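You operate a simulated robot arm through the tools that you are given. There is no shell and no other tool. Be economical: measure what you need, move in short steps, check, and stop when the job is done.

The job below is to be done with a simulated robot arm. You get a single attempt, and the scene is never put back.

## Task
Wipe the smudge off the black display with the green block, then put it in the PASS tray.
Fine: wet the block's felt in the blue dish first; put the block back. What is to be rubbed or washed off counts as gone when no trace of it is left.

The check looks at the end state, three seconds after you hand in, the way a careful person would. Anything else that was tipped, shoved, dropped, spilled or broken makes it a failure.

## Robot
A 6-joint arm with a two-finger parallel gripper, fixed in place. Base frame: the origin is at the foot of the arm, x ahead of it, y to its left, z up; the work surface is at about z = 0. Readings come in mm, degrees, newtons and seconds.
With the tool pointing down near the work surface it reaches from about 160 to 420 mm from the base axis. Its first joint turns from -66.0 to 66.0 degrees. Payload 1.57 kg.
The tool frame sits at the grasp point between the pads (the TCP): z along the fingers, y along the line on which they close. The tips reach 30 mm beyond it. Largest opening 80 mm; finger width 17, thickness 12; the body of the gripper, 40 by 82 mm, starts 80 mm behind the TCP.
Orientation is told as [roll, pitch, yaw] about the base's x, y, z axes, in that order, counted from this pose: with the fingers straight down and closing along the base's y, the tool's x points along the base's -x, its y along +y and its z along -z.

## Interface
- The arm moves only by the tool play_rows. Its argument "series" is a list of rows, each an object (a shift or turn left out is 0, a gripper value left out holds the last) with "hand": the closure, from 0 (fully open) to 1 (shut); "offset": the shift along the tool's x, y, z in units of 300 mm (1.0 is 300 mm), a list of three; "angular": the turn, a rotation vector about the tool's x, y, z in units of 90 degrees (1.0 is 90 degrees), a list of three. In form: [{"hand": hand, "offset": [x, y, z], "angular": [wx, wy, wz]}, ...]. A call has 1 to 10 rows; each row is the pose to reach, as a shift and turn from the pose commanded when the call began, along the tool's axes at that moment. A call with a number of a shift or a turn outside -1 to 1 is refused whole. Rows are played at 5 a second. More than 50 mm and 8.6 degrees between two rows, or a gripper value outside its range, and nothing of the call is played. Where a pose cannot be reached the arm comes as near as it can. A force on the tool above 40 N (or 10 N above the force at the start of the call, whichever is more), or a blocked arm, ends the call early, and 0.2 s more pass. The fingers move at their own pace (about 153 mm/s each) and stop on an object; they squeeze with about 39 N. The grip force told is the motor's: it shows also when the fingers shut on nothing. Time passes only in rows, and 0.2 s behind the last, so rows that repeat a pose let the fingers close. It gives the time, the measured TCP pose, the force on the tool (base axes), the opening and the grip force at its end, in the units of the frame above (readings bear some noise), with the torque about the TCP (base axes, N m) and any sound that the robot's microphone picked up.
- Cameras (640 x 400 px; columns grow to the right, rows downward): "scene" is fixed at [31.7, -318, 419]; the picture's right is [0.90, -0.43, 0.00], its down [-0.27, -0.57, -0.77] and it looks along [0.33, 0.70, -0.63] (base axes); focal length 243 px, centre (320, 200). "wrist" rides on the gripper at [72, -7, -122] in the tool frame; the picture's right is [0.09, 1.00, 0.00], its down [-0.84, 0.08, -0.54] and it looks along [-0.54, 0.05, 0.84] (tool axes); focal length 238 px, centre (320, 200). There is no depth. A picture from a camera that has moved, and an enlarged one, comes with that camera's place and axes in the base frame and with its lens. The place of the scene camera against the robot may be out by one fixed shift of up to 12 mm in any direction.
- capture(camera): a new picture of that camera. The clock stands still meanwhile.
- close_up(camera, box): a new picture of the part [left, top, right, bottom] of that camera's present view, enlarged. The clock stands still meanwhile.
- finish_job(): hands the job in; it is judged then, once.

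Go step by step. Nothing tells you positions but the pictures and the camera data: compare them with the known pose of the tool, close in by small moves and look again before you grip or let go. The budget is 120 turns and 76 pictures, counting those below and the enlarged ones. Unless the task says otherwise, let go and move clear before handing in, and close with one line.

The tools are called by a JSON object that holds its "method" and its "body". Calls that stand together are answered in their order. play_rows: Moves the arm, as the interface text tells. Its arguments: {"type":"object","properties":{"series":{"type":"array","items":{"type":"object","properties":{"hand":{"type":"number"},"offset":{"type":"array","items":{"type":"number"}},"angular":{"type":"array","items":{"type":"number"}}}}}},"required":["series"]} The other tools are called the same way: capture (camera) takes a picture; close_up (camera, box) takes an enlarged picture of a part of a camera's view; finish_job () hands the job in.

At the start:

```text
t: 0.0
eef_pos: [201.3, -107.6, 250.0]
tool_rot: [0.1, 0.0, 0.0]
ft_force: [0.1, 0.2, 0.1]
torque: [0.0, 0.0, 0.03]
finger_gap: 80.1
grasp_force: 0.0
```

scene: 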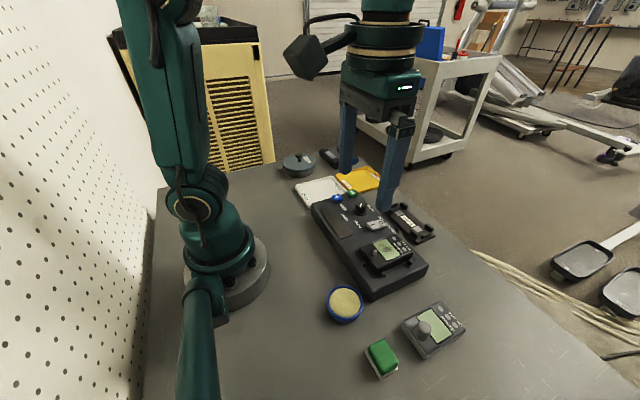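
wrist: 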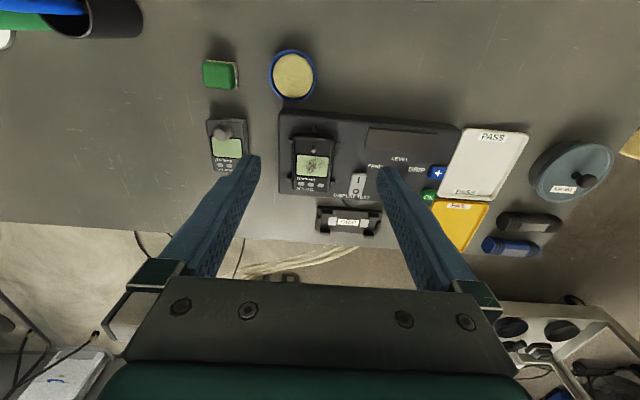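

I see a green block, a blue dish, a test bench holding a black display with a smudge, a second gray display, and PASS (white) and yellow trays. I'll look closer first.

{"method": "close_up", "body": {"camera": "wrist", "box": [180, 40, 400, 240]}}

{"method": "close_up", "body": {"camera": "scene", "box": [280, 140, 480, 390]}}

{"method": "close_up", "body": {"camera": "wrist", "box": [340, 100, 620, 270]}}

```text
2.00 times, centred on (290, 140) of wrist
camera zoom: at [130.7, -114.8, 370.2], right [-0.09, 1.0, 0.0], down [0.84, 0.08, 0.54], along [0.54, 0.05, -0.84], focal length 477 px, centre (380, 320)
```

zoom: 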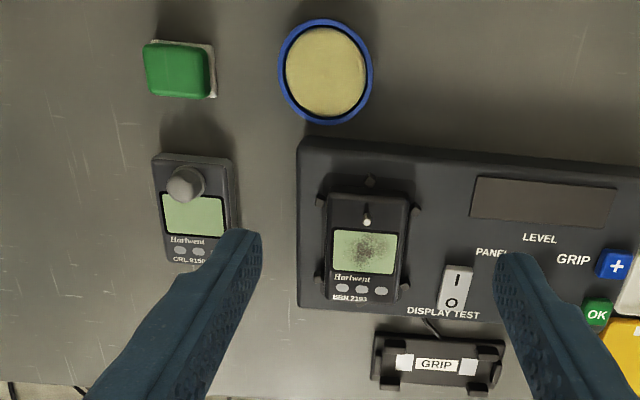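

```text
1.60 times, centred on (380, 265) of scene
camera zoom: at [31.7, -318.0, 419.0], right [0.9, -0.43, 0.0], down [-0.27, -0.57, -0.77], along [0.33, 0.7, -0.63], focal length 389 px, centre (224, 96)
```

zoom: 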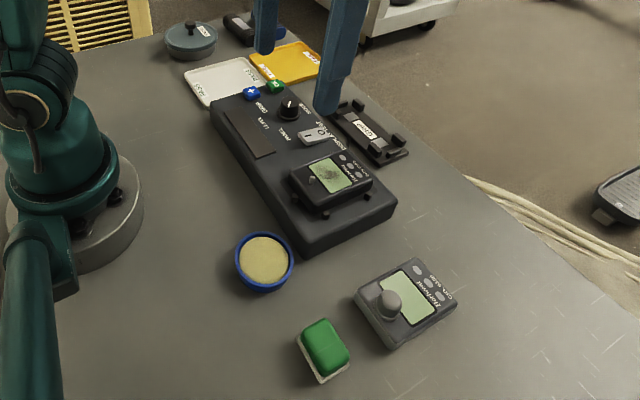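

```text
2.29 times, centred on (480, 185) of wrist
camera zoom: at [130.7, -114.8, 370.2], right [-0.09, 1.0, 0.0], down [0.84, 0.08, 0.54], along [0.54, 0.05, -0.84], focal length 545 px, centre (-46, 234)
```

zoom: 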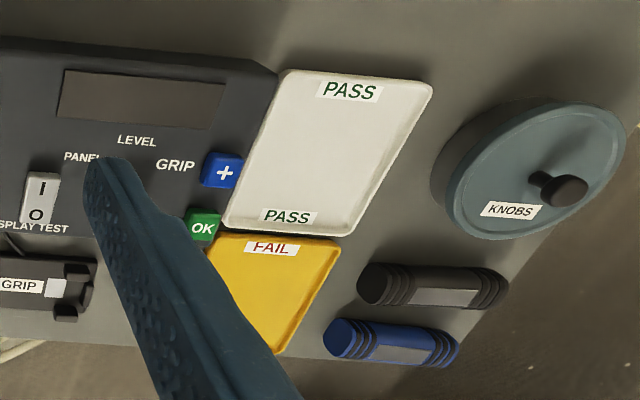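

I put the block near (172,-241), the dish near (165,-149), the black unit near (276,-112) and the PASS tray near (269,170). I'll move above the block and look again.

{"method": "play_rows", "body": {"series": [{"offset": [0.024, -0.111, 0.05]}, {"offset": [0.048, -0.222, 0.1]}, {"offset": [0.072, -0.333, 0.16]}, {"offset": [0.097, -0.443, 0.233]}, {"offset": [0.097, -0.443, 0.233]}]}}

{"method": "capture", "body": {"camera": "wrist"}}

{"method": "close_up", "body": {"camera": "scene", "box": [320, 270, 480, 390]}}

```text
t: 1.2
eef_pos: [172.8, -242.5, 179.3]
tool_rot: [0.0, 0.1, -0.1]
ft_force: [-0.2, -0.4, 0.5]
torque: [-0.01, -0.01, 0.01]
finger_gap: 79.8
grasp_force: 0.1
```

```text
70 pictures are left
camera wrist: at [100.9, -249.0, 299.2], right [-0.09, 1.0, 0.0], down [0.84, 0.08, 0.54], along [0.54, 0.05, -0.84], focal length 238 px, centre (320, 200)
```

wrist: 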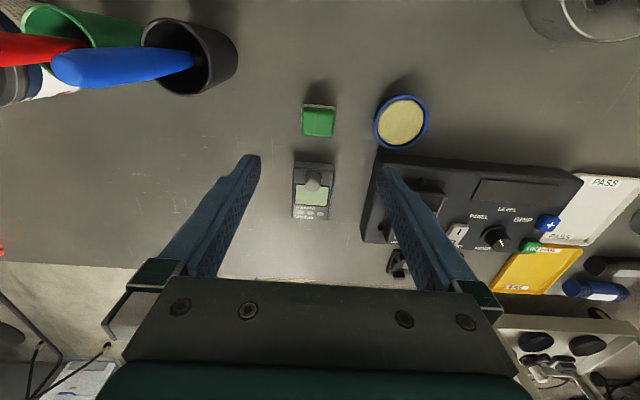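

```text
3.33 times, centred on (400, 330) of scene
camera zoom: at [31.7, -318.0, 419.0], right [0.9, -0.43, 0.0], down [-0.27, -0.57, -0.77], along [0.33, 0.7, -0.63], focal length 810 px, centre (53, -233)
```

zoom: 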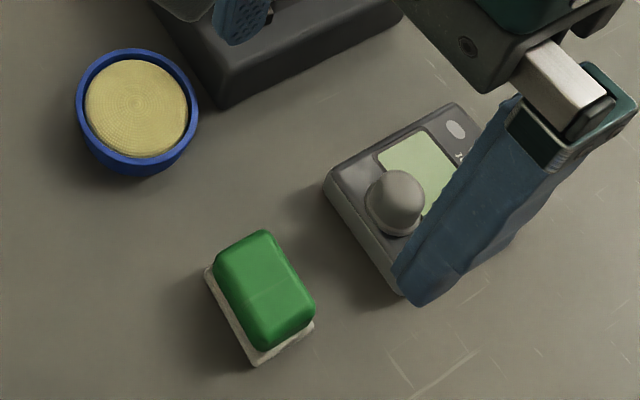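

The block is nearly below the tool at about (171,-243), aligned with the axes. I'll descend part way and look.

{"method": "play_rows", "body": {"series": [{"offset": [0.003, -0.001, 0.12]}, {"offset": [0.005, -0.002, 0.24]}, {"offset": [0.005, -0.002, 0.347]}, {"offset": [0.005, -0.002, 0.347]}]}}

{"method": "capture", "body": {"camera": "wrist"}}

{"method": "close_up", "body": {"camera": "scene", "box": [320, 270, 480, 390]}}

```text
t: 2.2
eef_pos: [171.8, -242.6, 74.1]
tool_rot: [0.0, 0.0, -0.1]
ft_force: [0.1, -0.1, -0.2]
torque: [0.01, -0.02, 0.03]
finger_gap: 80.1
grasp_force: 0.0
```

```text
68 pictures are left
camera wrist: at [100.0, -248.7, 195.6], right [-0.09, 1.0, 0.0], down [0.84, 0.08, 0.54], along [0.54, 0.05, -0.84], focal length 238 px, centre (320, 200)
```

wrist: 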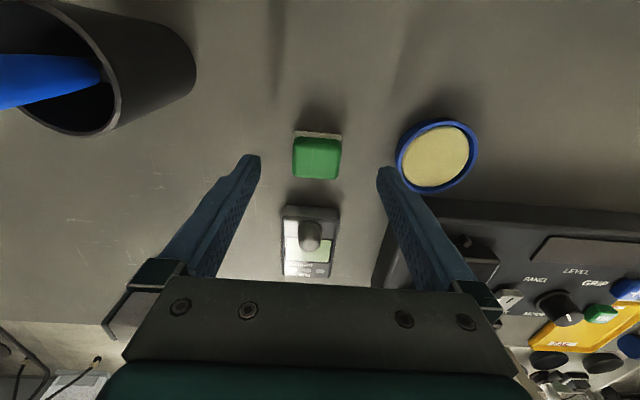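

```text
3.33 times, centred on (400, 330) of scene
camera zoom: at [31.7, -318.0, 419.0], right [0.9, -0.43, 0.0], down [-0.27, -0.57, -0.77], along [0.33, 0.7, -0.63], focal length 810 px, centre (53, -233)
```

zoom: 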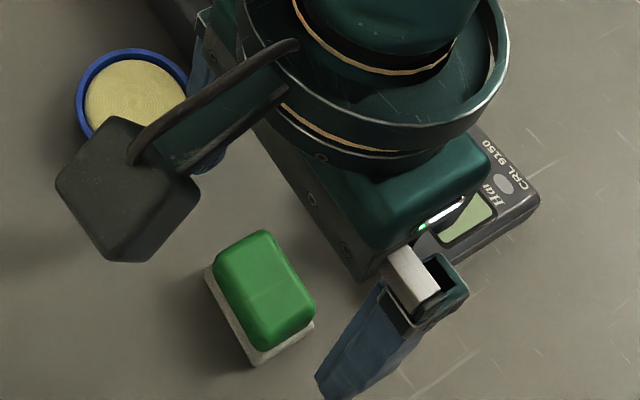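

The block sits centred between the fingers in y. I'll zoom in to get its x and height.

{"method": "close_up", "body": {"camera": "wrist", "box": [230, 100, 390, 200]}}

```text
4.00 times, centred on (310, 150) of wrist
camera zoom: at [100.0, -248.7, 195.6], right [-0.09, 1.0, 0.0], down [0.84, 0.08, 0.54], along [0.54, 0.05, -0.84], focal length 953 px, centre (360, 400)
```

zoom: 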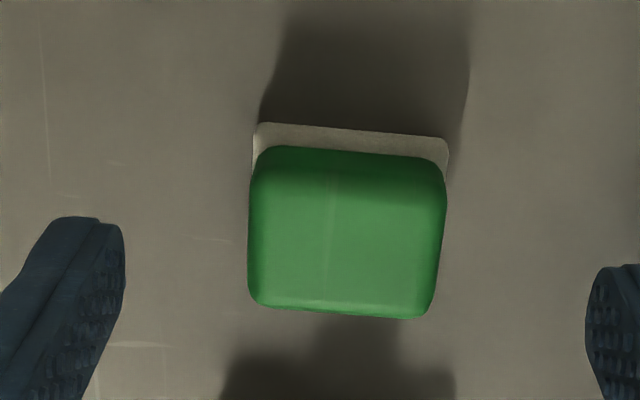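

The block spans about x 159–187 and y −264 to −225, and is roughly 36 mm high. I'll descend so the tips are about 13 mm above the table, then grip.

{"method": "play_rows", "body": {"series": [{"offset": [-0.004, -0.007, 0.05]}, {"offset": [-0.004, -0.007, 0.103]}, {"offset": [-0.004, -0.007, 0.103]}, {"offset": [-0.004, -0.007, 0.103], "hand": 1}, {"offset": [-0.004, -0.007, 0.103], "hand": 1}, {"offset": [-0.004, -0.007, 0.103], "hand": 1}]}}

{"method": "close_up", "body": {"camera": "wrist", "box": [200, 100, 440, 250]}}

```text
t: 3.6
eef_pos: [173.0, -244.1, 44.6]
tool_rot: [0.0, 0.0, -0.1]
ft_force: [-0.2, 0.1, 0.8]
torque: [-0.01, 0.0, 0.01]
finger_gap: 36.3
grasp_force: 39.2
```

```text
2.67 times, centred on (320, 175) of wrist
camera zoom: at [101.5, -251.0, 164.6], right [-0.09, 1.0, 0.0], down [0.84, 0.08, 0.54], along [0.54, 0.05, -0.84], focal length 636 px, centre (320, 267)
```

zoom: 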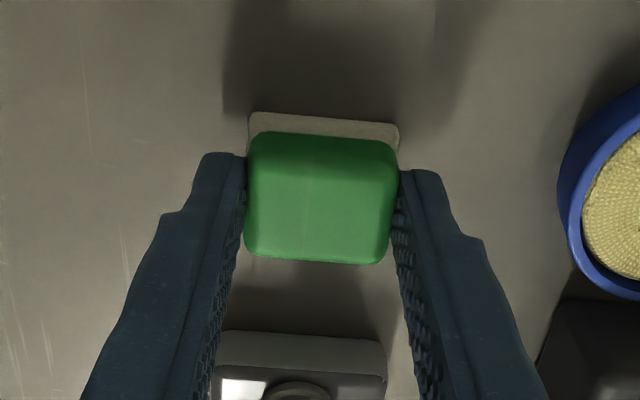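

The grip is firm at 36 mm. I'll lift the block and look at the felt, dish and surroundings.

{"method": "play_rows", "body": {"series": [{"offset": [0, 0, -0.05]}, {"offset": [0, 0, -0.15]}, {"offset": [0, 0, -0.25]}, {"offset": [0.0, 0.1, -0.25]}, {"offset": [0, 0.2, -0.25]}, {"offset": [0, 0.2, -0.25]}]}}

{"method": "capture", "body": {"camera": "wrist"}}

{"method": "capture", "body": {"camera": "scene"}}

```text
t: 5.0
eef_pos: [171.8, -183.5, 119.8]
tool_rot: [0.0, 0.1, -0.1]
ft_force: [-0.2, 0.4, -1.3]
torque: [0.01, 0.01, 0.02]
finger_gap: 36.5
grasp_force: 39.1
```

```text
64 pictures are left
camera wrist: at [101.3, -190.3, 240.4], right [-0.09, 1.0, 0.0], down [0.84, 0.08, 0.54], along [0.54, 0.05, -0.84], focal length 238 px, centre (320, 200)
```

wrist: 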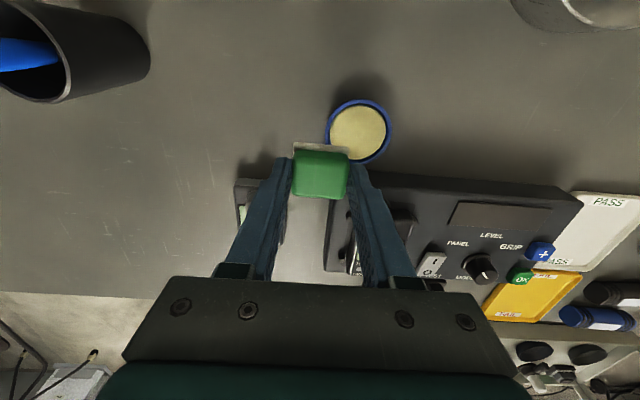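

```text
63 pictures are left
```

scene: 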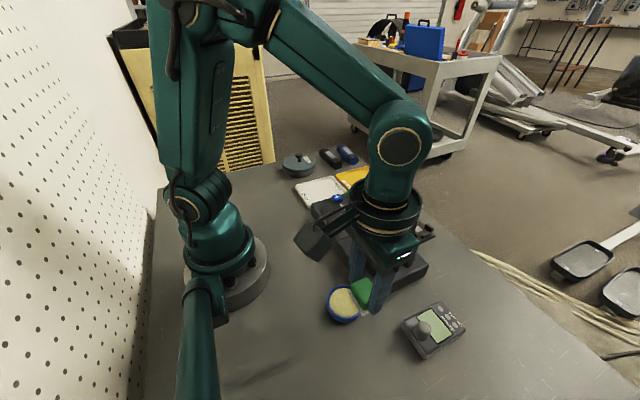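

The dish centre is near (164.5,-148). I'll move above it and go down to just over the rim.

{"method": "play_rows", "body": {"series": [{"offset": [0.0243, 0.118, 0]}, {"offset": [0.0243, 0.118, 0.06]}, {"offset": [0.0243, 0.118, 0.12]}, {"offset": [0.0243, 0.118, 0.12]}]}}

{"method": "close_up", "body": {"camera": "wrist", "box": [220, 80, 420, 220]}}

{"method": "close_up", "body": {"camera": "scene", "box": [280, 220, 440, 340]}}

```text
t: 6.0
eef_pos: [165.7, -149.6, 83.3]
tool_rot: [0.0, 0.0, 0.0]
ft_force: [0.6, -0.9, -0.5]
torque: [0.03, 0.0, -0.03]
finger_gap: 36.2
grasp_force: 39.2
```

```text
2.86 times, centred on (320, 150) of wrist
camera zoom: at [94.0, -155.5, 203.9], right [-0.09, 1.0, 0.0], down [0.84, 0.08, 0.54], along [0.54, 0.05, -0.84], focal length 681 px, centre (320, 343)
```

zoom: 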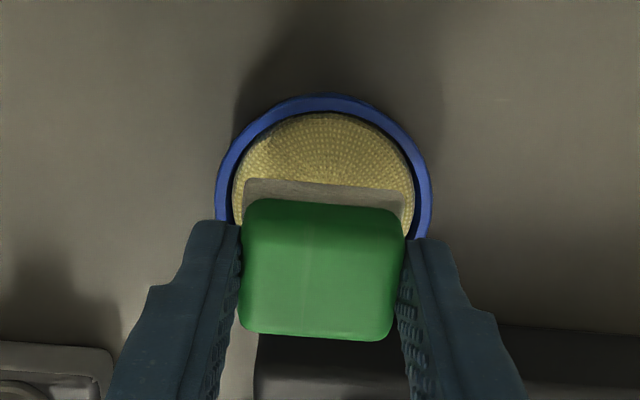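

```text
3.33 times, centred on (360, 280) of scene
camera zoom: at [31.7, -318.0, 419.0], right [0.9, -0.43, 0.0], down [-0.27, -0.57, -0.77], along [0.33, 0.7, -0.63], focal length 810 px, centre (187, -67)
```

zoom: 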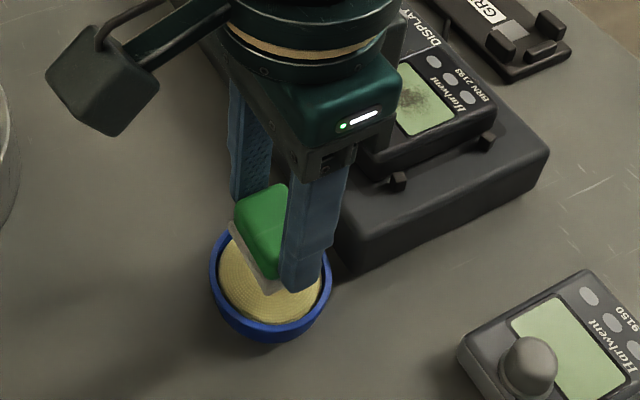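

The block is over the sponge. I'll lower it in small steps until it makes contact.

{"method": "play_rows", "body": {"series": [{"offset": [0.002, 0.002, 0.02]}, {"offset": [0.002, 0.002, 0.04]}, {"offset": [0.002, 0.002, 0.05]}, {"offset": [0.002, 0.002, 0.06]}, {"offset": [0.002, 0.002, 0.06]}]}}

{"method": "close_up", "body": {"camera": "scene", "box": [310, 250, 410, 325]}}

```text
t: 7.2
eef_pos: [165.0, -149.4, 65.3]
tool_rot: [0.1, 0.0, -0.1]
ft_force: [-0.4, -0.3, -0.1]
torque: [-0.01, 0.03, -0.01]
finger_gap: 36.4
grasp_force: 39.3
```

```text
5.33 times, centred on (360, 288) of scene
camera zoom: at [31.7, -318.0, 419.0], right [0.9, -0.43, 0.0], down [-0.27, -0.57, -0.77], along [0.33, 0.7, -0.63], focal length 1296 px, centre (107, -267)
```

zoom: 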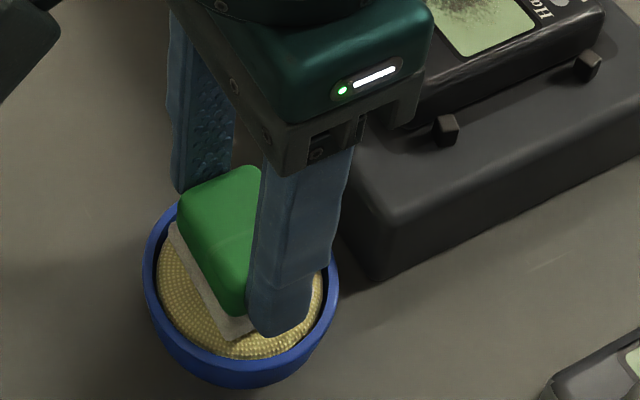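

Close but not touching yet. I'll continue in small steps.

{"method": "play_rows", "body": {"series": [{"offset": [0.002, 0.002, 0.007]}, {"offset": [0.002, 0.002, 0.013]}, {"offset": [0.002, 0.002, 0.013]}]}}

{"method": "close_up", "body": {"camera": "scene", "box": [310, 250, 410, 325]}}

```text
t: 8.0
eef_pos: [164.1, -148.2, 61.7]
tool_rot: [0.0, 0.0, -0.1]
ft_force: [0.6, 0.2, -0.1]
torque: [0.01, 0.0, 0.02]
finger_gap: 36.4
grasp_force: 38.6
```

```text
5.33 times, centred on (360, 288) of scene
camera zoom: at [31.7, -318.0, 419.0], right [0.9, -0.43, 0.0], down [-0.27, -0.57, -0.77], along [0.33, 0.7, -0.63], focal length 1296 px, centre (107, -267)
```

zoom: 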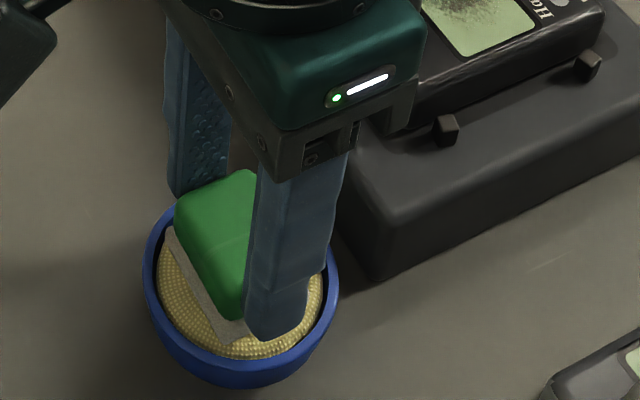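

No contact yet and the alignment still looks good. I'll keep lowering.

{"method": "play_rows", "body": {"series": [{"offset": [0, 0, 0.007]}, {"offset": [0, 0, 0.013]}, {"offset": [0, 0, 0.013]}]}}

```text
t: 8.8
eef_pos: [164.5, -147.7, 57.6]
tool_rot: [-0.1, -0.1, 0.0]
ft_force: [-0.2, 4.8, 28.6]
torque: [0.18, -0.01, -0.01]
finger_gap: 36.4
grasp_force: 39.1
```

There is contact at about 29 N. I'll check that the felt is on the sponge and not on the rim.

{"method": "close_up", "body": {"camera": "scene", "box": [310, 250, 410, 325]}}

{"method": "close_up", "body": {"camera": "wrist", "box": [220, 80, 420, 220]}}

```text
5.33 times, centred on (360, 288) of scene
camera zoom: at [31.7, -318.0, 419.0], right [0.9, -0.43, 0.0], down [-0.27, -0.57, -0.77], along [0.33, 0.7, -0.63], focal length 1296 px, centre (107, -267)
```

zoom: 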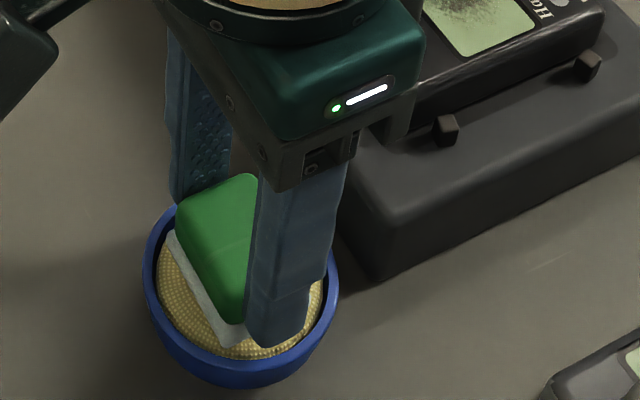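

```text
2.86 times, centred on (320, 150) of wrist
camera zoom: at [92.9, -154.1, 178.7], right [-0.09, 1.0, 0.0], down [0.84, 0.08, 0.54], along [0.54, 0.05, -0.84], focal length 681 px, centre (320, 343)
```

zoom: 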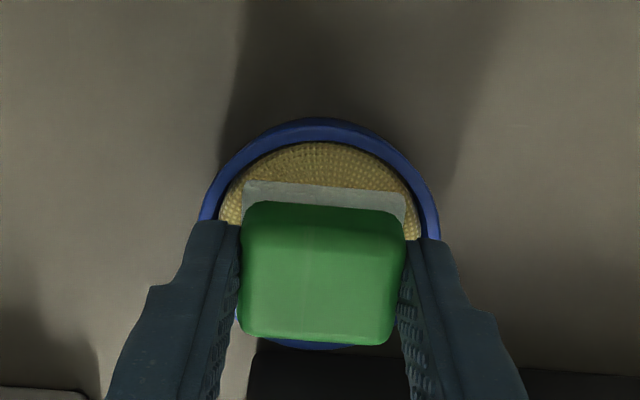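

The felt has changed colour, so it is wet. I'll lift straight up and move back to look at the black unit.

{"method": "play_rows", "body": {"series": [{"offset": [0, 0, -0.05]}, {"offset": [0, 0, -0.15]}, {"offset": [0, 0, -0.28]}, {"offset": [0, 0.06, -0.38]}, {"offset": [-0.12, 0.12, -0.38]}, {"offset": [-0.2, 0.12, -0.38]}, {"offset": [-0.2, 0.12, -0.38]}]}}

{"method": "capture", "body": {"camera": "wrist"}}

{"method": "close_up", "body": {"camera": "scene", "box": [310, 190, 450, 310]}}

```text
t: 10.4
eef_pos: [224.4, -111.4, 172.1]
tool_rot: [-0.1, -0.1, -0.1]
ft_force: [0.2, -1.0, 0.0]
torque: [0.0, 0.02, 0.01]
finger_gap: 36.6
grasp_force: 38.4
```

```text
56 pictures are left
camera wrist: at [153.4, -118.2, 292.3], right [-0.09, 1.0, 0.0], down [0.84, 0.08, 0.54], along [0.54, 0.05, -0.84], focal length 238 px, centre (320, 200)
```

wrist: 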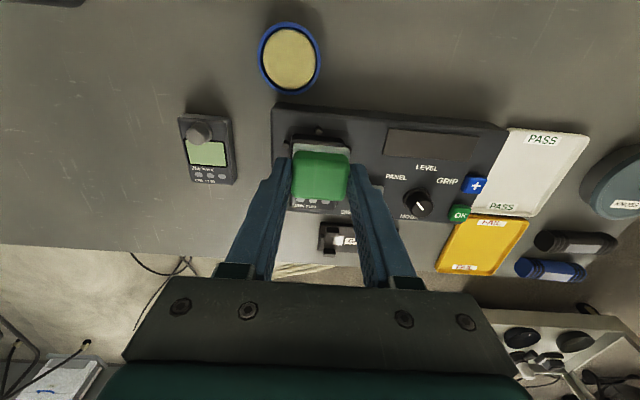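

```text
3.33 times, centred on (380, 250) of scene
camera zoom: at [31.7, -318.0, 419.0], right [0.9, -0.43, 0.0], down [-0.27, -0.57, -0.77], along [0.33, 0.7, -0.63], focal length 810 px, centre (120, 33)
```

zoom: 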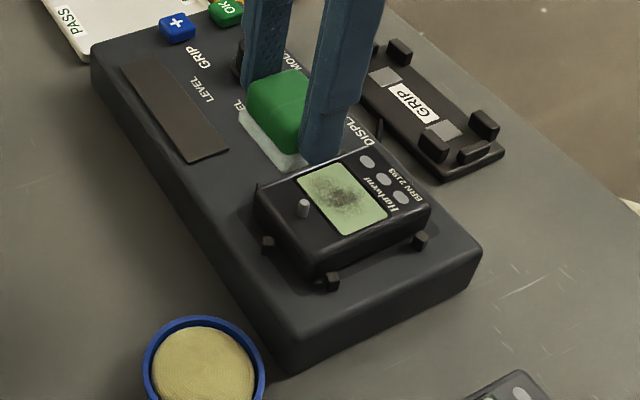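

I need a second view of the unit's display from another position to get its height by triangulation.

{"method": "play_rows", "body": {"series": [{"offset": [0.06, 0.12, 0.0]}, {"offset": [0.1, 0.2, 0.05]}, {"offset": [0.1, 0.23, 0.12]}, {"offset": [0.1, 0.23, 0.12]}]}}

{"method": "close_up", "body": {"camera": "wrist", "box": [120, 80, 360, 280]}}

```text
t: 11.4
eef_pos: [194.2, -42.8, 136.0]
tool_rot: [0.0, -0.1, -0.1]
ft_force: [-0.6, 0.5, -1.2]
torque: [0.0, 0.0, -0.07]
finger_gap: 36.5
grasp_force: 38.7
```

```text
2.00 times, centred on (240, 180) of wrist
camera zoom: at [123.0, -48.8, 256.8], right [-0.09, 1.0, 0.0], down [0.84, 0.08, 0.54], along [0.54, 0.05, -0.84], focal length 477 px, centre (480, 240)
```

zoom: 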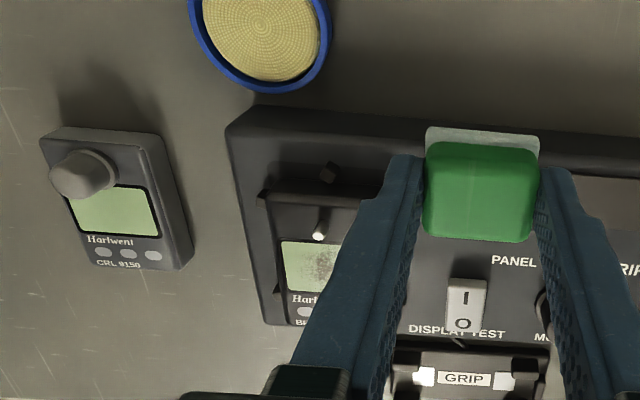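

By triangulation the display surface is at z≈61.5, x 257–291, y −134 to −91, with a peg at (246.5,−113) whose top is at z≈67. I'll hover the felt over the display, keeping it clear of the peg.

{"method": "play_rows", "body": {"series": [{"offset": [-0.065, -0.06, -0.03]}, {"offset": [-0.13, -0.12, -0.03]}, {"offset": [-0.2, -0.18, -0.03]}, {"offset": [-0.257, -0.233, -0.03]}, {"offset": [-0.257, -0.233, 0.04]}, {"offset": [-0.257, -0.233, 0.07]}, {"offset": [-0.257, -0.233, 0.07]}]}}

{"method": "close_up", "body": {"camera": "scene", "box": [330, 190, 450, 280]}}

{"method": "close_up", "body": {"camera": "wrist", "box": [220, 80, 420, 220]}}

```text
t: 13.0
eef_pos: [271.0, -112.1, 114.9]
tool_rot: [0.1, 0.0, 0.0]
ft_force: [0.0, -1.5, -0.8]
torque: [0.01, -0.01, 0.01]
finger_gap: 36.2
grasp_force: 38.7
```

```text
4.44 times, centred on (390, 235) of scene
camera zoom: at [31.7, -318.0, 419.0], right [0.9, -0.43, 0.0], down [-0.27, -0.57, -0.77], along [0.33, 0.7, -0.63], focal length 1080 px, centre (9, 44)
```

zoom: 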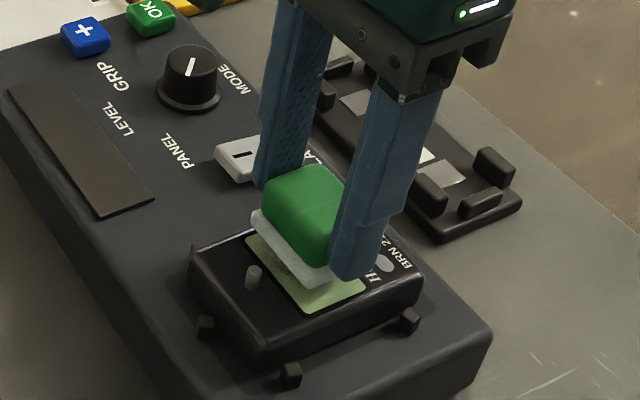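

```text
2.86 times, centred on (320, 150) of wrist
camera zoom: at [199.8, -118.7, 235.5], right [-0.09, 1.0, 0.0], down [0.84, 0.08, 0.54], along [0.54, 0.05, -0.84], focal length 681 px, centre (320, 343)
```

zoom: 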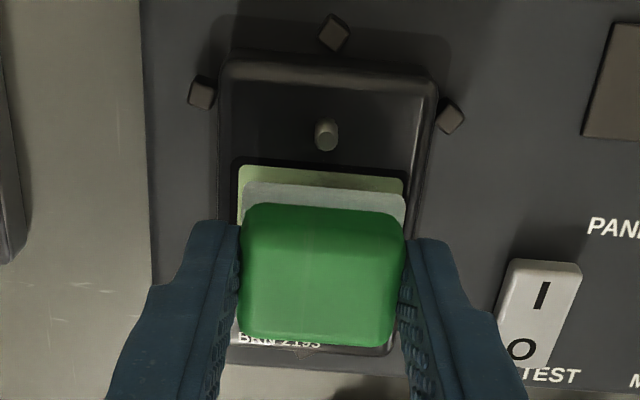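

The alignment looks good and the felt is about 9 mm above the glass. I'll lower it in small steps until it touches.

{"method": "play_rows", "body": {"series": [{"offset": [0, 0, 0.012]}, {"offset": [0, 0, 0.022]}, {"offset": [0, 0, 0.022]}]}}

```text
t: 13.8
eef_pos: [271.6, -111.8, 108.2]
tool_rot: [0.0, 0.0, -0.1]
ft_force: [0.5, -0.5, -1.3]
torque: [0.04, 0.02, 0.01]
finger_gap: 36.3
grasp_force: 39.1
```

{"method": "play_rows", "body": {"series": [{"offset": [0, 0, 0.003]}, {"offset": [0, 0, 0.006]}, {"offset": [0, 0, 0.006]}]}}

```text
t: 14.6
eef_pos: [271.4, -111.9, 106.5]
tool_rot: [0.0, 0.1, -0.1]
ft_force: [0.2, -0.1, 0.0]
torque: [0.03, 0.02, 0.01]
finger_gap: 36.2
grasp_force: 38.8
```

No contact yet. I'll go down another 1.5 mm.

{"method": "play_rows", "body": {"series": [{"offset": [0, 0, 0.003]}, {"offset": [0, 0, 0.005]}, {"offset": [0, 0, 0.005]}]}}

```text
t: 15.4
eef_pos: [271.9, -111.8, 105.0]
tool_rot: [-0.1, 0.1, 0.0]
ft_force: [-0.9, 0.2, -0.5]
torque: [-0.03, 0.01, 0.02]
finger_gap: 36.3
grasp_force: 39.1
```

{"method": "play_rows", "body": {"series": [{"offset": [0, 0, 0.003]}, {"offset": [0, 0, 0.006]}, {"offset": [0, 0, 0.006]}]}}

{"method": "close_up", "body": {"camera": "scene", "box": [330, 190, 450, 280]}}

```text
t: 16.2
eef_pos: [270.6, -112.5, 102.4]
tool_rot: [0.0, 0.0, -0.2]
ft_force: [-1.1, 0.6, 4.0]
torque: [0.05, 0.01, -0.01]
finger_gap: 36.4
grasp_force: 39.5
```

```text
4.44 times, centred on (390, 235) of scene
camera zoom: at [31.7, -318.0, 419.0], right [0.9, -0.43, 0.0], down [-0.27, -0.57, -0.77], along [0.33, 0.7, -0.63], focal length 1080 px, centre (9, 44)
```

zoom: 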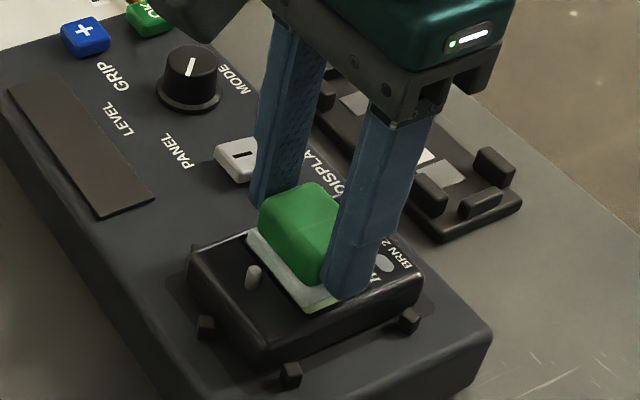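

There is light contact at about 4 N. I'll press slightly and make a first set of wiping strokes, staying clear of the peg.

{"method": "play_rows", "body": {"series": [{"offset": [0, 0, 0.003]}, {"offset": [0.013, 0, 0.003]}, {"offset": [0, 0, 0.003]}, {"offset": [-0.02, 0, 0.003]}, {"offset": [-0.02, 0.015, 0.003]}, {"offset": [0, 0.015, 0.003]}, {"offset": [0.013, 0.015, 0.003]}, {"offset": [0.013, 0, 0.003]}, {"offset": [0.013, -0.015, 0.003]}, {"offset": [0, -0.015, 0.003]}]}}

{"method": "close_up", "body": {"camera": "scene", "box": [330, 190, 450, 280]}}

```text
t: 18.4
eef_pos: [270.2, -118.0, 102.8]
tool_rot: [-0.1, 0.2, -0.1]
ft_force: [-8.4, 0.7, 22.4]
torque: [-0.02, 0.16, -0.02]
finger_gap: 36.2
grasp_force: 39.3
```

```text
4.44 times, centred on (390, 235) of scene
camera zoom: at [31.6, -318.0, 419.0], right [0.9, -0.43, 0.0], down [-0.27, -0.57, -0.77], along [0.33, 0.7, -0.63], focal length 1080 px, centre (9, 44)
```

zoom: 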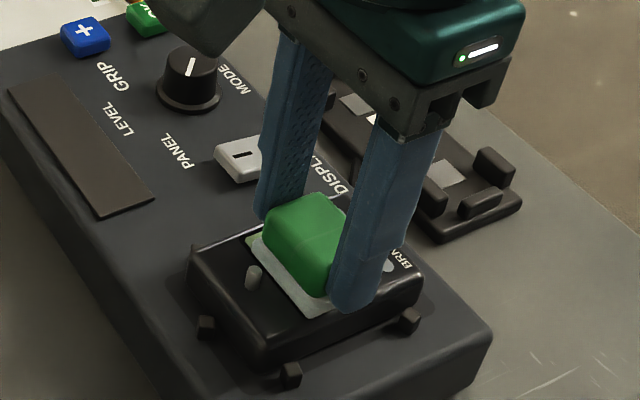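

The force is about 22 N and the unit isn't moving. I'll do a second set of strokes covering the rest.

{"method": "play_rows", "body": {"series": [{"offset": [-0.02, 0, 0]}, {"offset": [0, 0, 0]}, {"offset": [0.013, 0, 0]}, {"offset": [0.013, 0.015, 0]}, {"offset": [0.013, 0.03, 0]}, {"offset": [0, 0.03, 0]}, {"offset": [-0.02, 0.03, 0]}, {"offset": [-0.02, 0.01, 0]}, {"offset": [-0.0, 0.0, 0]}, {"offset": [0.0, 0.015, 0]}]}}

{"method": "play_rows", "body": {"series": [{"offset": [0, 0, -0.03]}, {"offset": [0, 0.03, -0.12]}, {"offset": [0.1, 0.13, -0.18]}, {"offset": [0.2, 0.25, -0.18]}, {"offset": [0.26, 0.35, -0.18]}, {"offset": [0.26, 0.35, -0.18]}]}}

{"method": "close_up", "body": {"camera": "scene", "box": [330, 190, 450, 280]}}

{"method": "close_up", "body": {"camera": "wrist", "box": [120, 80, 360, 280]}}

```text
t: 20.6
eef_pos: [270.5, -111.4, 101.2]
tool_rot: [0.0, 0.0, -0.1]
ft_force: [-0.3, -0.9, 3.0]
torque: [-0.01, -0.03, 0.03]
finger_gap: 36.5
grasp_force: 38.3
```

```text
t: 22.0
eef_pos: [194.2, -7.2, 156.0]
tool_rot: [0.0, -0.1, -0.1]
ft_force: [0.0, 1.0, 0.6]
torque: [0.01, -0.01, 0.0]
finger_gap: 36.3
grasp_force: 38.7
```

```text
4.44 times, centred on (390, 235) of scene
camera zoom: at [31.7, -318.0, 419.0], right [0.9, -0.43, 0.0], down [-0.27, -0.57, -0.77], along [0.33, 0.7, -0.63], focal length 1080 px, centre (9, 44)
```

zoom: 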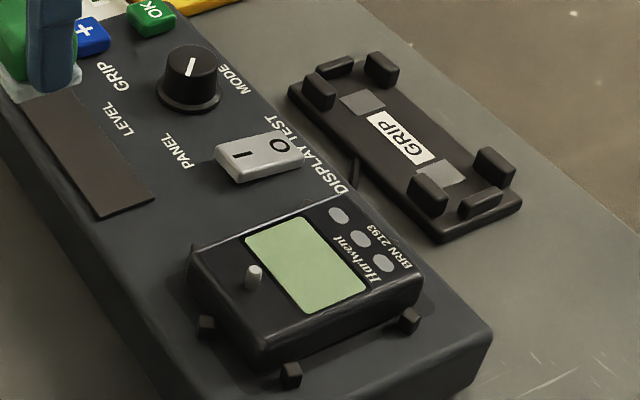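

```text
2.00 times, centred on (240, 180) of wrist
camera zoom: at [122.8, -13.6, 276.7], right [-0.09, 1.0, 0.0], down [0.84, 0.08, 0.54], along [0.54, 0.05, -0.84], focal length 477 px, centre (480, 240)
```

zoom: 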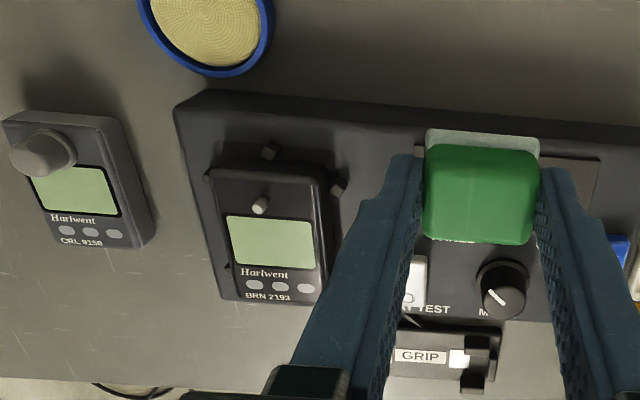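

The display looks clean. I'll zoom in to look for traces before putting the block back.

{"method": "close_up", "body": {"camera": "scene", "box": [365, 225, 425, 270]}}

{"method": "close_up", "body": {"camera": "wrist", "box": [220, 170, 290, 240]}}

```text
8.89 times, centred on (395, 248) of scene
camera zoom: at [31.7, -318.0, 419.0], right [0.9, -0.43, 0.0], down [-0.27, -0.57, -0.77], along [0.33, 0.7, -0.63], focal length 2160 px, centre (-347, -222)
```

zoom: 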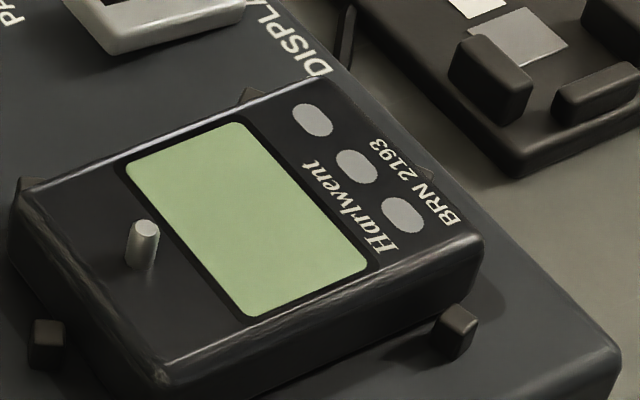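

```text
5.71 times, centred on (255, 205) of wrist
camera zoom: at [122.8, -13.6, 276.7], right [-0.09, 1.0, 0.0], down [0.84, 0.08, 0.54], along [0.54, 0.05, -0.84], focal length 1362 px, centre (691, 171)
```

zoom: 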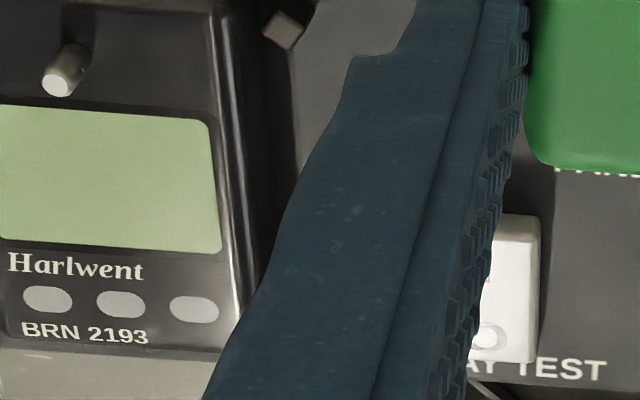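

No trace is left on the glass. I'll carry the block back to where it stood, at TCP (173,−244).

{"method": "play_rows", "body": {"series": [{"offset": [0.01, -0.13, 0]}, {"offset": [0.02, -0.26, 0]}, {"offset": [0.03, -0.39, 0]}, {"offset": [0.045, -0.52, 0]}, {"offset": [0.06, -0.65, 0]}, {"offset": [0.07, -0.79, 0]}, {"offset": [0.07, -0.79, 0.12]}, {"offset": [0.07, -0.79, 0.24]}, {"offset": [0.07, -0.79, 0.34]}, {"offset": [0.07, -0.79, 0.34]}]}}

```text
t: 24.2
eef_pos: [171.9, -244.3, 52.8]
tool_rot: [0.0, -0.1, -0.1]
ft_force: [-0.5, 0.2, 0.0]
torque: [0.0, 0.01, 0.03]
finger_gap: 36.3
grasp_force: 38.7
```

{"method": "play_rows", "body": {"series": [{"offset": [-0.003, 0, 0.01]}, {"offset": [-0.003, 0, 0.022]}, {"offset": [-0.003, 0, 0.022]}]}}

{"method": "close_up", "body": {"camera": "scene", "box": [340, 310, 420, 390]}}

```text
t: 25.0
eef_pos: [173.3, -244.6, 48.4]
tool_rot: [0.0, 0.0, 0.0]
ft_force: [0.4, 0.7, -0.6]
torque: [-0.03, -0.03, -0.01]
finger_gap: 36.6
grasp_force: 39.3
```

```text
5.00 times, centred on (380, 350) of scene
camera zoom: at [31.7, -318.0, 419.0], right [0.9, -0.43, 0.0], down [-0.27, -0.57, -0.77], along [0.33, 0.7, -0.63], focal length 1215 px, centre (20, -550)
```

zoom: 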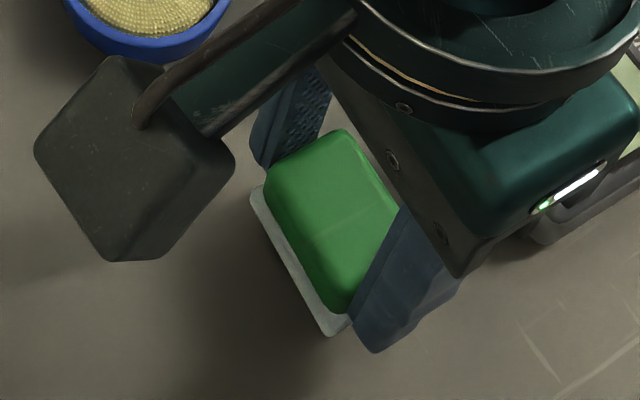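

Not down yet. I'll lower in about 1 mm steps to contact.

{"method": "play_rows", "body": {"series": [{"offset": [0, 0, 0.005]}, {"offset": [0, 0, 0.01]}, {"offset": [0, 0, 0.01]}]}}

{"method": "play_rows", "body": {"series": [{"offset": [0, 0, 0.003]}, {"offset": [0, 0, 0.005]}, {"offset": [0, 0, 0.005]}]}}

```text
t: 25.8
eef_pos: [172.1, -244.8, 45.0]
tool_rot: [0.2, 0.0, -0.2]
ft_force: [0.7, 0.5, -0.2]
torque: [-0.01, 0.01, -0.03]
finger_gap: 36.3
grasp_force: 39.3
```

```text
t: 26.6
eef_pos: [173.4, -245.2, 43.1]
tool_rot: [0.0, 0.0, -0.1]
ft_force: [-0.2, -0.3, 0.4]
torque: [-0.01, 0.02, -0.04]
finger_gap: 36.6
grasp_force: 38.9
```

{"method": "play_rows", "body": {"series": [{"offset": [0, 0, 0.003]}, {"offset": [0, 0, 0.005]}, {"offset": [0, 0, 0.005]}]}}

```text
t: 27.4
eef_pos: [174.9, -243.7, 41.2]
tool_rot: [-0.1, -0.1, -0.1]
ft_force: [0.5, 0.2, 1.4]
torque: [0.01, 0.0, 0.0]
finger_gap: 36.2
grasp_force: 38.9
```

{"method": "play_rows", "body": {"series": [{"offset": [0, 0, 0.003]}, {"offset": [0, 0, 0.003]}]}}

```text
t: 28.0
eef_pos: [173.1, -244.2, 40.8]
tool_rot: [-0.1, 0.0, 0.0]
ft_force: [-0.4, -0.3, -0.4]
torque: [-0.03, -0.02, -0.01]
finger_gap: 36.3
grasp_force: 39.1
```

{"method": "play_rows", "body": {"series": [{"offset": [0, 0, 0.003]}, {"offset": [0, 0, 0.005]}, {"offset": [0, 0, 0.005]}]}}

{"method": "close_up", "body": {"camera": "scene", "box": [320, 270, 480, 390]}}

```text
t: 28.8
eef_pos: [174.3, -244.0, 40.1]
tool_rot: [-0.1, 0.0, -0.1]
ft_force: [-1.4, 5.3, 21.9]
torque: [0.22, 0.02, 0.04]
finger_gap: 36.4
grasp_force: 39.0
```

```text
3.33 times, centred on (400, 330) of scene
camera zoom: at [31.7, -318.0, 419.0], right [0.9, -0.43, 0.0], down [-0.27, -0.57, -0.77], along [0.33, 0.7, -0.63], focal length 810 px, centre (53, -233)
```

zoom: 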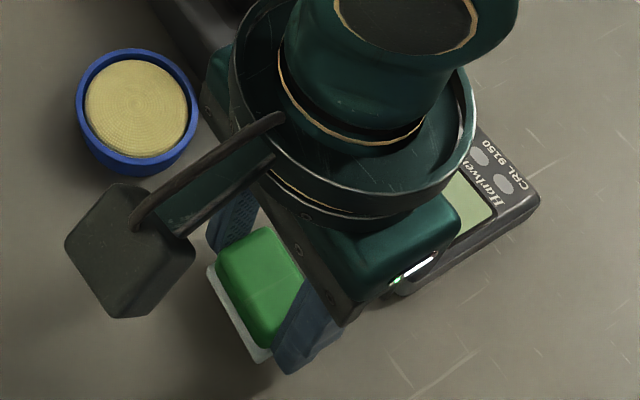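

The block is down at its old spot. I'll release it and rise to about z=170.

{"method": "play_rows", "body": {"series": [{"offset": [0, 0, -0.002], "hand": 0.4}, {"offset": [0, 0, -0.002], "hand": 0.2}, {"offset": [0, 0, -0.002], "hand": 0}, {"offset": [0, 0, -0.002], "hand": 0}, {"offset": [0, 0, -0.1], "hand": 0}, {"offset": [0, 0, -0.25]}, {"offset": [0, 0, -0.4]}, {"offset": [0, 0, -0.5]}, {"offset": [0, 0, -0.5]}]}}

{"method": "close_up", "body": {"camera": "scene", "box": [320, 270, 480, 390]}}

```text
t: 30.8
eef_pos: [173.9, -245.3, 189.8]
tool_rot: [0.1, 0.0, 0.0]
ft_force: [-0.3, 0.2, 0.0]
torque: [-0.01, 0.01, 0.03]
finger_gap: 80.0
grasp_force: 0.1
```

```text
3.33 times, centred on (400, 330) of scene
camera zoom: at [31.7, -318.0, 419.0], right [0.9, -0.43, 0.0], down [-0.27, -0.57, -0.77], along [0.33, 0.7, -0.63], focal length 810 px, centre (53, -233)
```

zoom: 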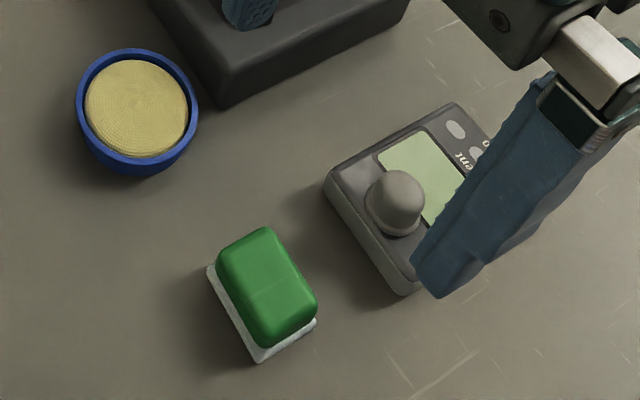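

The block is back in place. Next I'll move over the black unit to see how it is seated in its holder.

{"method": "play_rows", "body": {"series": [{"offset": [-0.05, 0.12, 0]}, {"offset": [-0.1, 0.24, 0]}, {"offset": [-0.16, 0.36, 0]}, {"offset": [-0.2, 0.44, 0]}, {"offset": [-0.2, 0.44, 0]}]}}

{"method": "close_up", "body": {"camera": "wrist", "box": [240, 100, 400, 220]}}

{"method": "capture", "body": {"camera": "wrist"}}

```text
t: 32.0
eef_pos: [234.8, -110.8, 190.4]
tool_rot: [0.0, 0.0, -0.1]
ft_force: [-0.2, -0.5, -0.3]
torque: [0.0, -0.01, 0.02]
finger_gap: 79.8
grasp_force: 0.0
```

```text
3.33 times, centred on (320, 160) of wrist
camera zoom: at [162.2, -118.3, 310.5], right [-0.09, 1.0, 0.0], down [0.84, 0.08, 0.54], along [0.54, 0.05, -0.84], focal length 794 px, centre (320, 333)
```

zoom: 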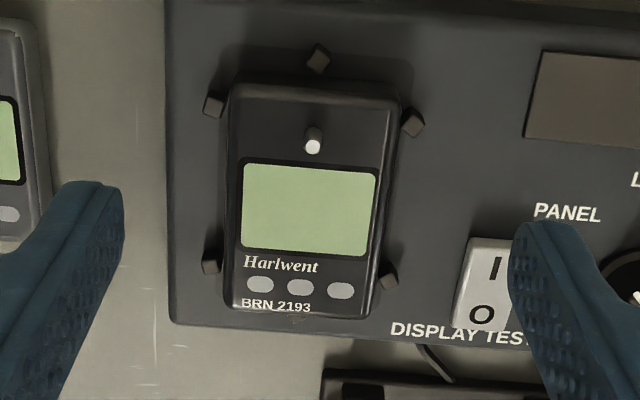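

```text
41 pictures are left
camera wrist: at [162.2, -118.3, 310.5], right [-0.09, 1.0, 0.0], down [0.84, 0.08, 0.54], along [0.54, 0.05, -0.84], focal length 238 px, centre (320, 200)
```

wrist: 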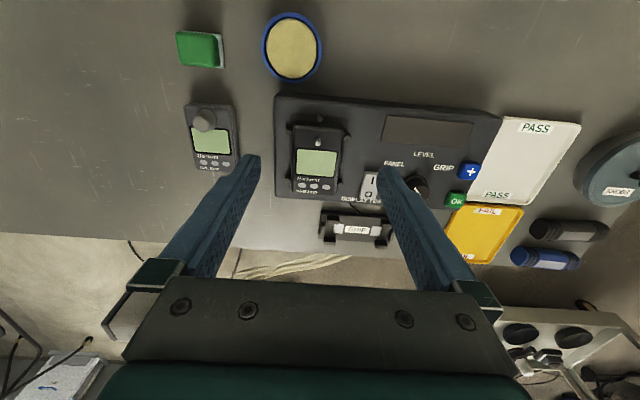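

The unit's body is about 53 mm wide (y −139 to −85), x 233–311, top z≈61, with guide pins around it. I'll go over its centre at x=272 and down beside it.

{"method": "play_rows", "body": {"series": [{"offset": [-0.06, 0.0, 0.05]}, {"offset": [-0.125, 0.0, 0.15]}, {"offset": [-0.125, 0.0, 0.24]}, {"offset": [-0.125, 0.0, 0.3]}, {"offset": [-0.125, 0.0, 0.3]}]}}

{"method": "close_up", "body": {"camera": "wrist", "box": [200, 90, 440, 240]}}

{"method": "close_up", "body": {"camera": "scene", "box": [330, 190, 450, 280]}}

```text
t: 33.2
eef_pos: [270.5, -111.3, 97.5]
tool_rot: [0.0, 0.0, -0.2]
ft_force: [-0.4, 0.6, -1.2]
torque: [0.02, -0.01, -0.03]
finger_gap: 80.1
grasp_force: 0.1
```

```text
2.67 times, centred on (320, 165) of wrist
camera zoom: at [200.1, -118.6, 218.9], right [-0.09, 1.0, 0.0], down [0.84, 0.08, 0.54], along [0.54, 0.05, -0.84], focal length 636 px, centre (320, 293)
```

zoom: 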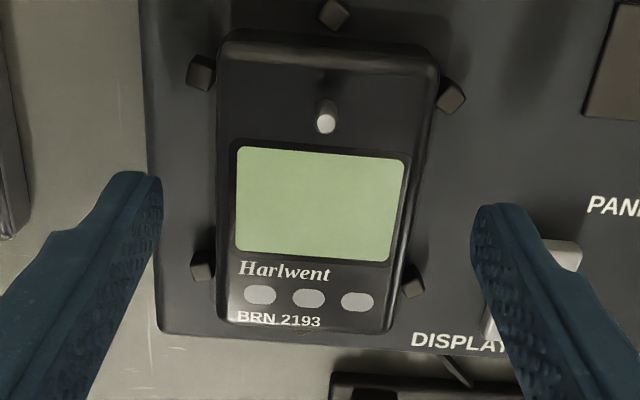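

```text
4.44 times, centred on (390, 235) of scene
camera zoom: at [31.7, -318.0, 419.0], right [0.9, -0.43, 0.0], down [-0.27, -0.57, -0.77], along [0.33, 0.7, -0.63], focal length 1080 px, centre (9, 44)
```

zoom: 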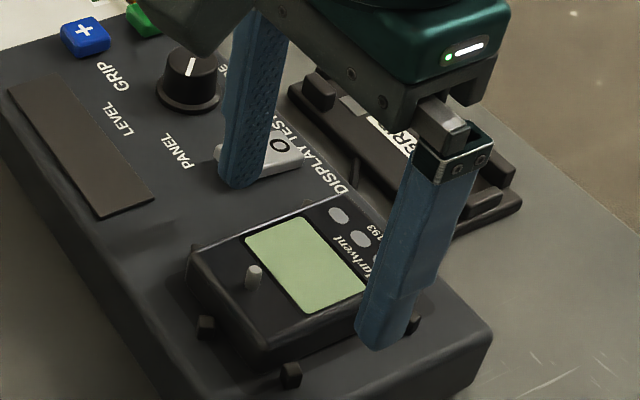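

The fingers straddle the unit between the pins. I'll narrow them slightly and descend about 19 mm with the force limit guarding.

{"method": "play_rows", "body": {"series": [{"offset": [0, 0, 0], "hand": 0.17}, {"offset": [0, 0, 0.02], "hand": 0.17}, {"offset": [0, 0, 0.04], "hand": 0.17}, {"offset": [0, 0, 0.063], "hand": 0.17}, {"offset": [0, 0, 0.063], "hand": 0.17}]}}

{"method": "close_up", "body": {"camera": "scene", "box": [330, 190, 450, 280]}}

{"method": "close_up", "body": {"camera": "wrist", "box": [200, 90, 440, 240]}}

```text
t: 34.4
eef_pos: [272.0, -112.9, 79.8]
tool_rot: [0.0, 0.0, -0.1]
ft_force: [0.1, 0.4, 0.2]
torque: [-0.01, 0.01, -0.01]
finger_gap: 66.2
grasp_force: 0.1
```

```text
4.44 times, centred on (390, 235) of scene
camera zoom: at [31.7, -318.0, 419.0], right [0.9, -0.43, 0.0], down [-0.27, -0.57, -0.77], along [0.33, 0.7, -0.63], focal length 1080 px, centre (9, 44)
```

zoom: 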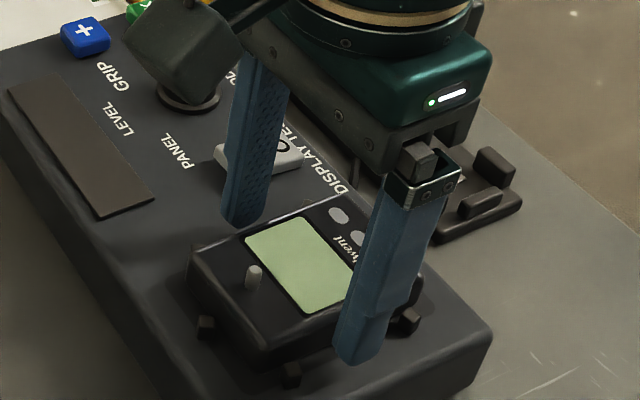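

```text
2.67 times, centred on (320, 165) of wrist
camera zoom: at [199.4, -118.6, 200.5], right [-0.09, 1.0, 0.0], down [0.84, 0.08, 0.54], along [0.54, 0.05, -0.84], focal length 636 px, centre (320, 293)
```

zoom: 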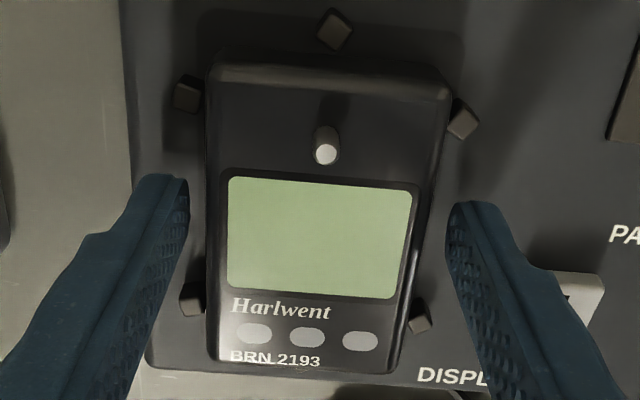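

The tips are beside the body. I'll go 3 mm deeper and grip.

{"method": "play_rows", "body": {"series": [{"offset": [0, 0, 0.01]}, {"offset": [0, 0, 0.01]}, {"offset": [0, 0, 0.01], "hand": 0.3}, {"offset": [0, 0, 0.01], "hand": 0.4}, {"offset": [0, 0, 0.01], "hand": 1}, {"offset": [0, 0, 0.01], "hand": 1}]}}

{"method": "close_up", "body": {"camera": "wrist", "box": [200, 90, 440, 240]}}

```text
t: 35.8
eef_pos: [269.6, -113.4, 77.1]
tool_rot: [0.0, 0.0, -0.1]
ft_force: [-1.5, -16.7, -3.8]
torque: [-0.33, 0.0, 0.06]
finger_gap: 55.4
grasp_force: 39.7
```

```text
2.67 times, centred on (320, 165) of wrist
camera zoom: at [199.1, -119.1, 197.7], right [-0.09, 1.0, 0.0], down [0.84, 0.08, 0.54], along [0.54, 0.05, -0.84], focal length 636 px, centre (320, 293)
```

zoom: 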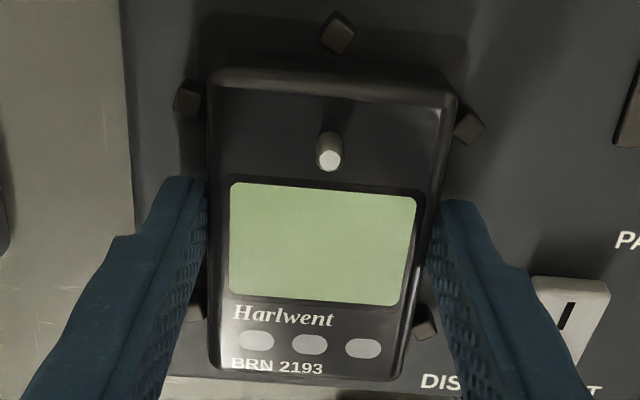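

The unit is gripped at 55 mm, with a sideways load from the pins. I'll shift about 1 mm toward −y to relieve it.

{"method": "play_rows", "body": {"series": [{"offset": [0, -0.003, 0]}, {"offset": [0, -0.003, 0]}]}}

```text
t: 36.4
eef_pos: [270.4, -112.5, 76.6]
tool_rot: [0.0, 0.0, 0.0]
ft_force: [-0.6, 0.2, 0.2]
torque: [0.0, -0.02, 0.02]
finger_gap: 55.2
grasp_force: 39.2
```

The side load is gone. I'll lift slowly.

{"method": "play_rows", "body": {"series": [{"offset": [0, 0, -0.005]}, {"offset": [0, 0, -0.01]}, {"offset": [0, 0, -0.02]}, {"offset": [0, 0, -0.03]}, {"offset": [0, 0, -0.03]}]}}

{"method": "close_up", "body": {"camera": "scene", "box": [330, 190, 450, 280]}}

```text
t: 37.6
eef_pos: [270.7, -114.3, 86.9]
tool_rot: [0.1, 0.0, -0.2]
ft_force: [1.4, 0.2, -1.2]
torque: [-0.01, 0.02, 0.01]
finger_gap: 55.1
grasp_force: 38.4
```

```text
4.44 times, centred on (390, 235) of scene
camera zoom: at [31.7, -318.0, 419.0], right [0.9, -0.43, 0.0], down [-0.27, -0.57, -0.77], along [0.33, 0.7, -0.63], focal length 1080 px, centre (9, 44)
```

zoom: 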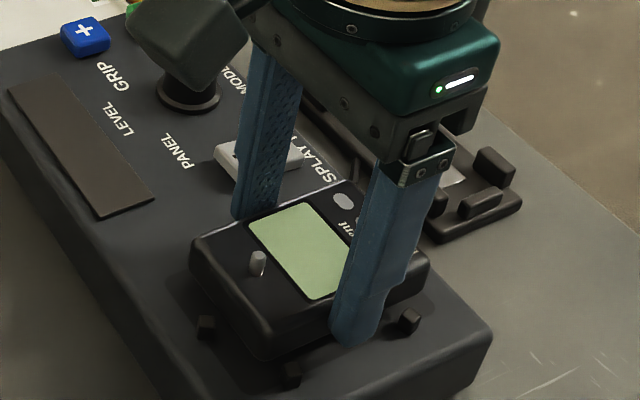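

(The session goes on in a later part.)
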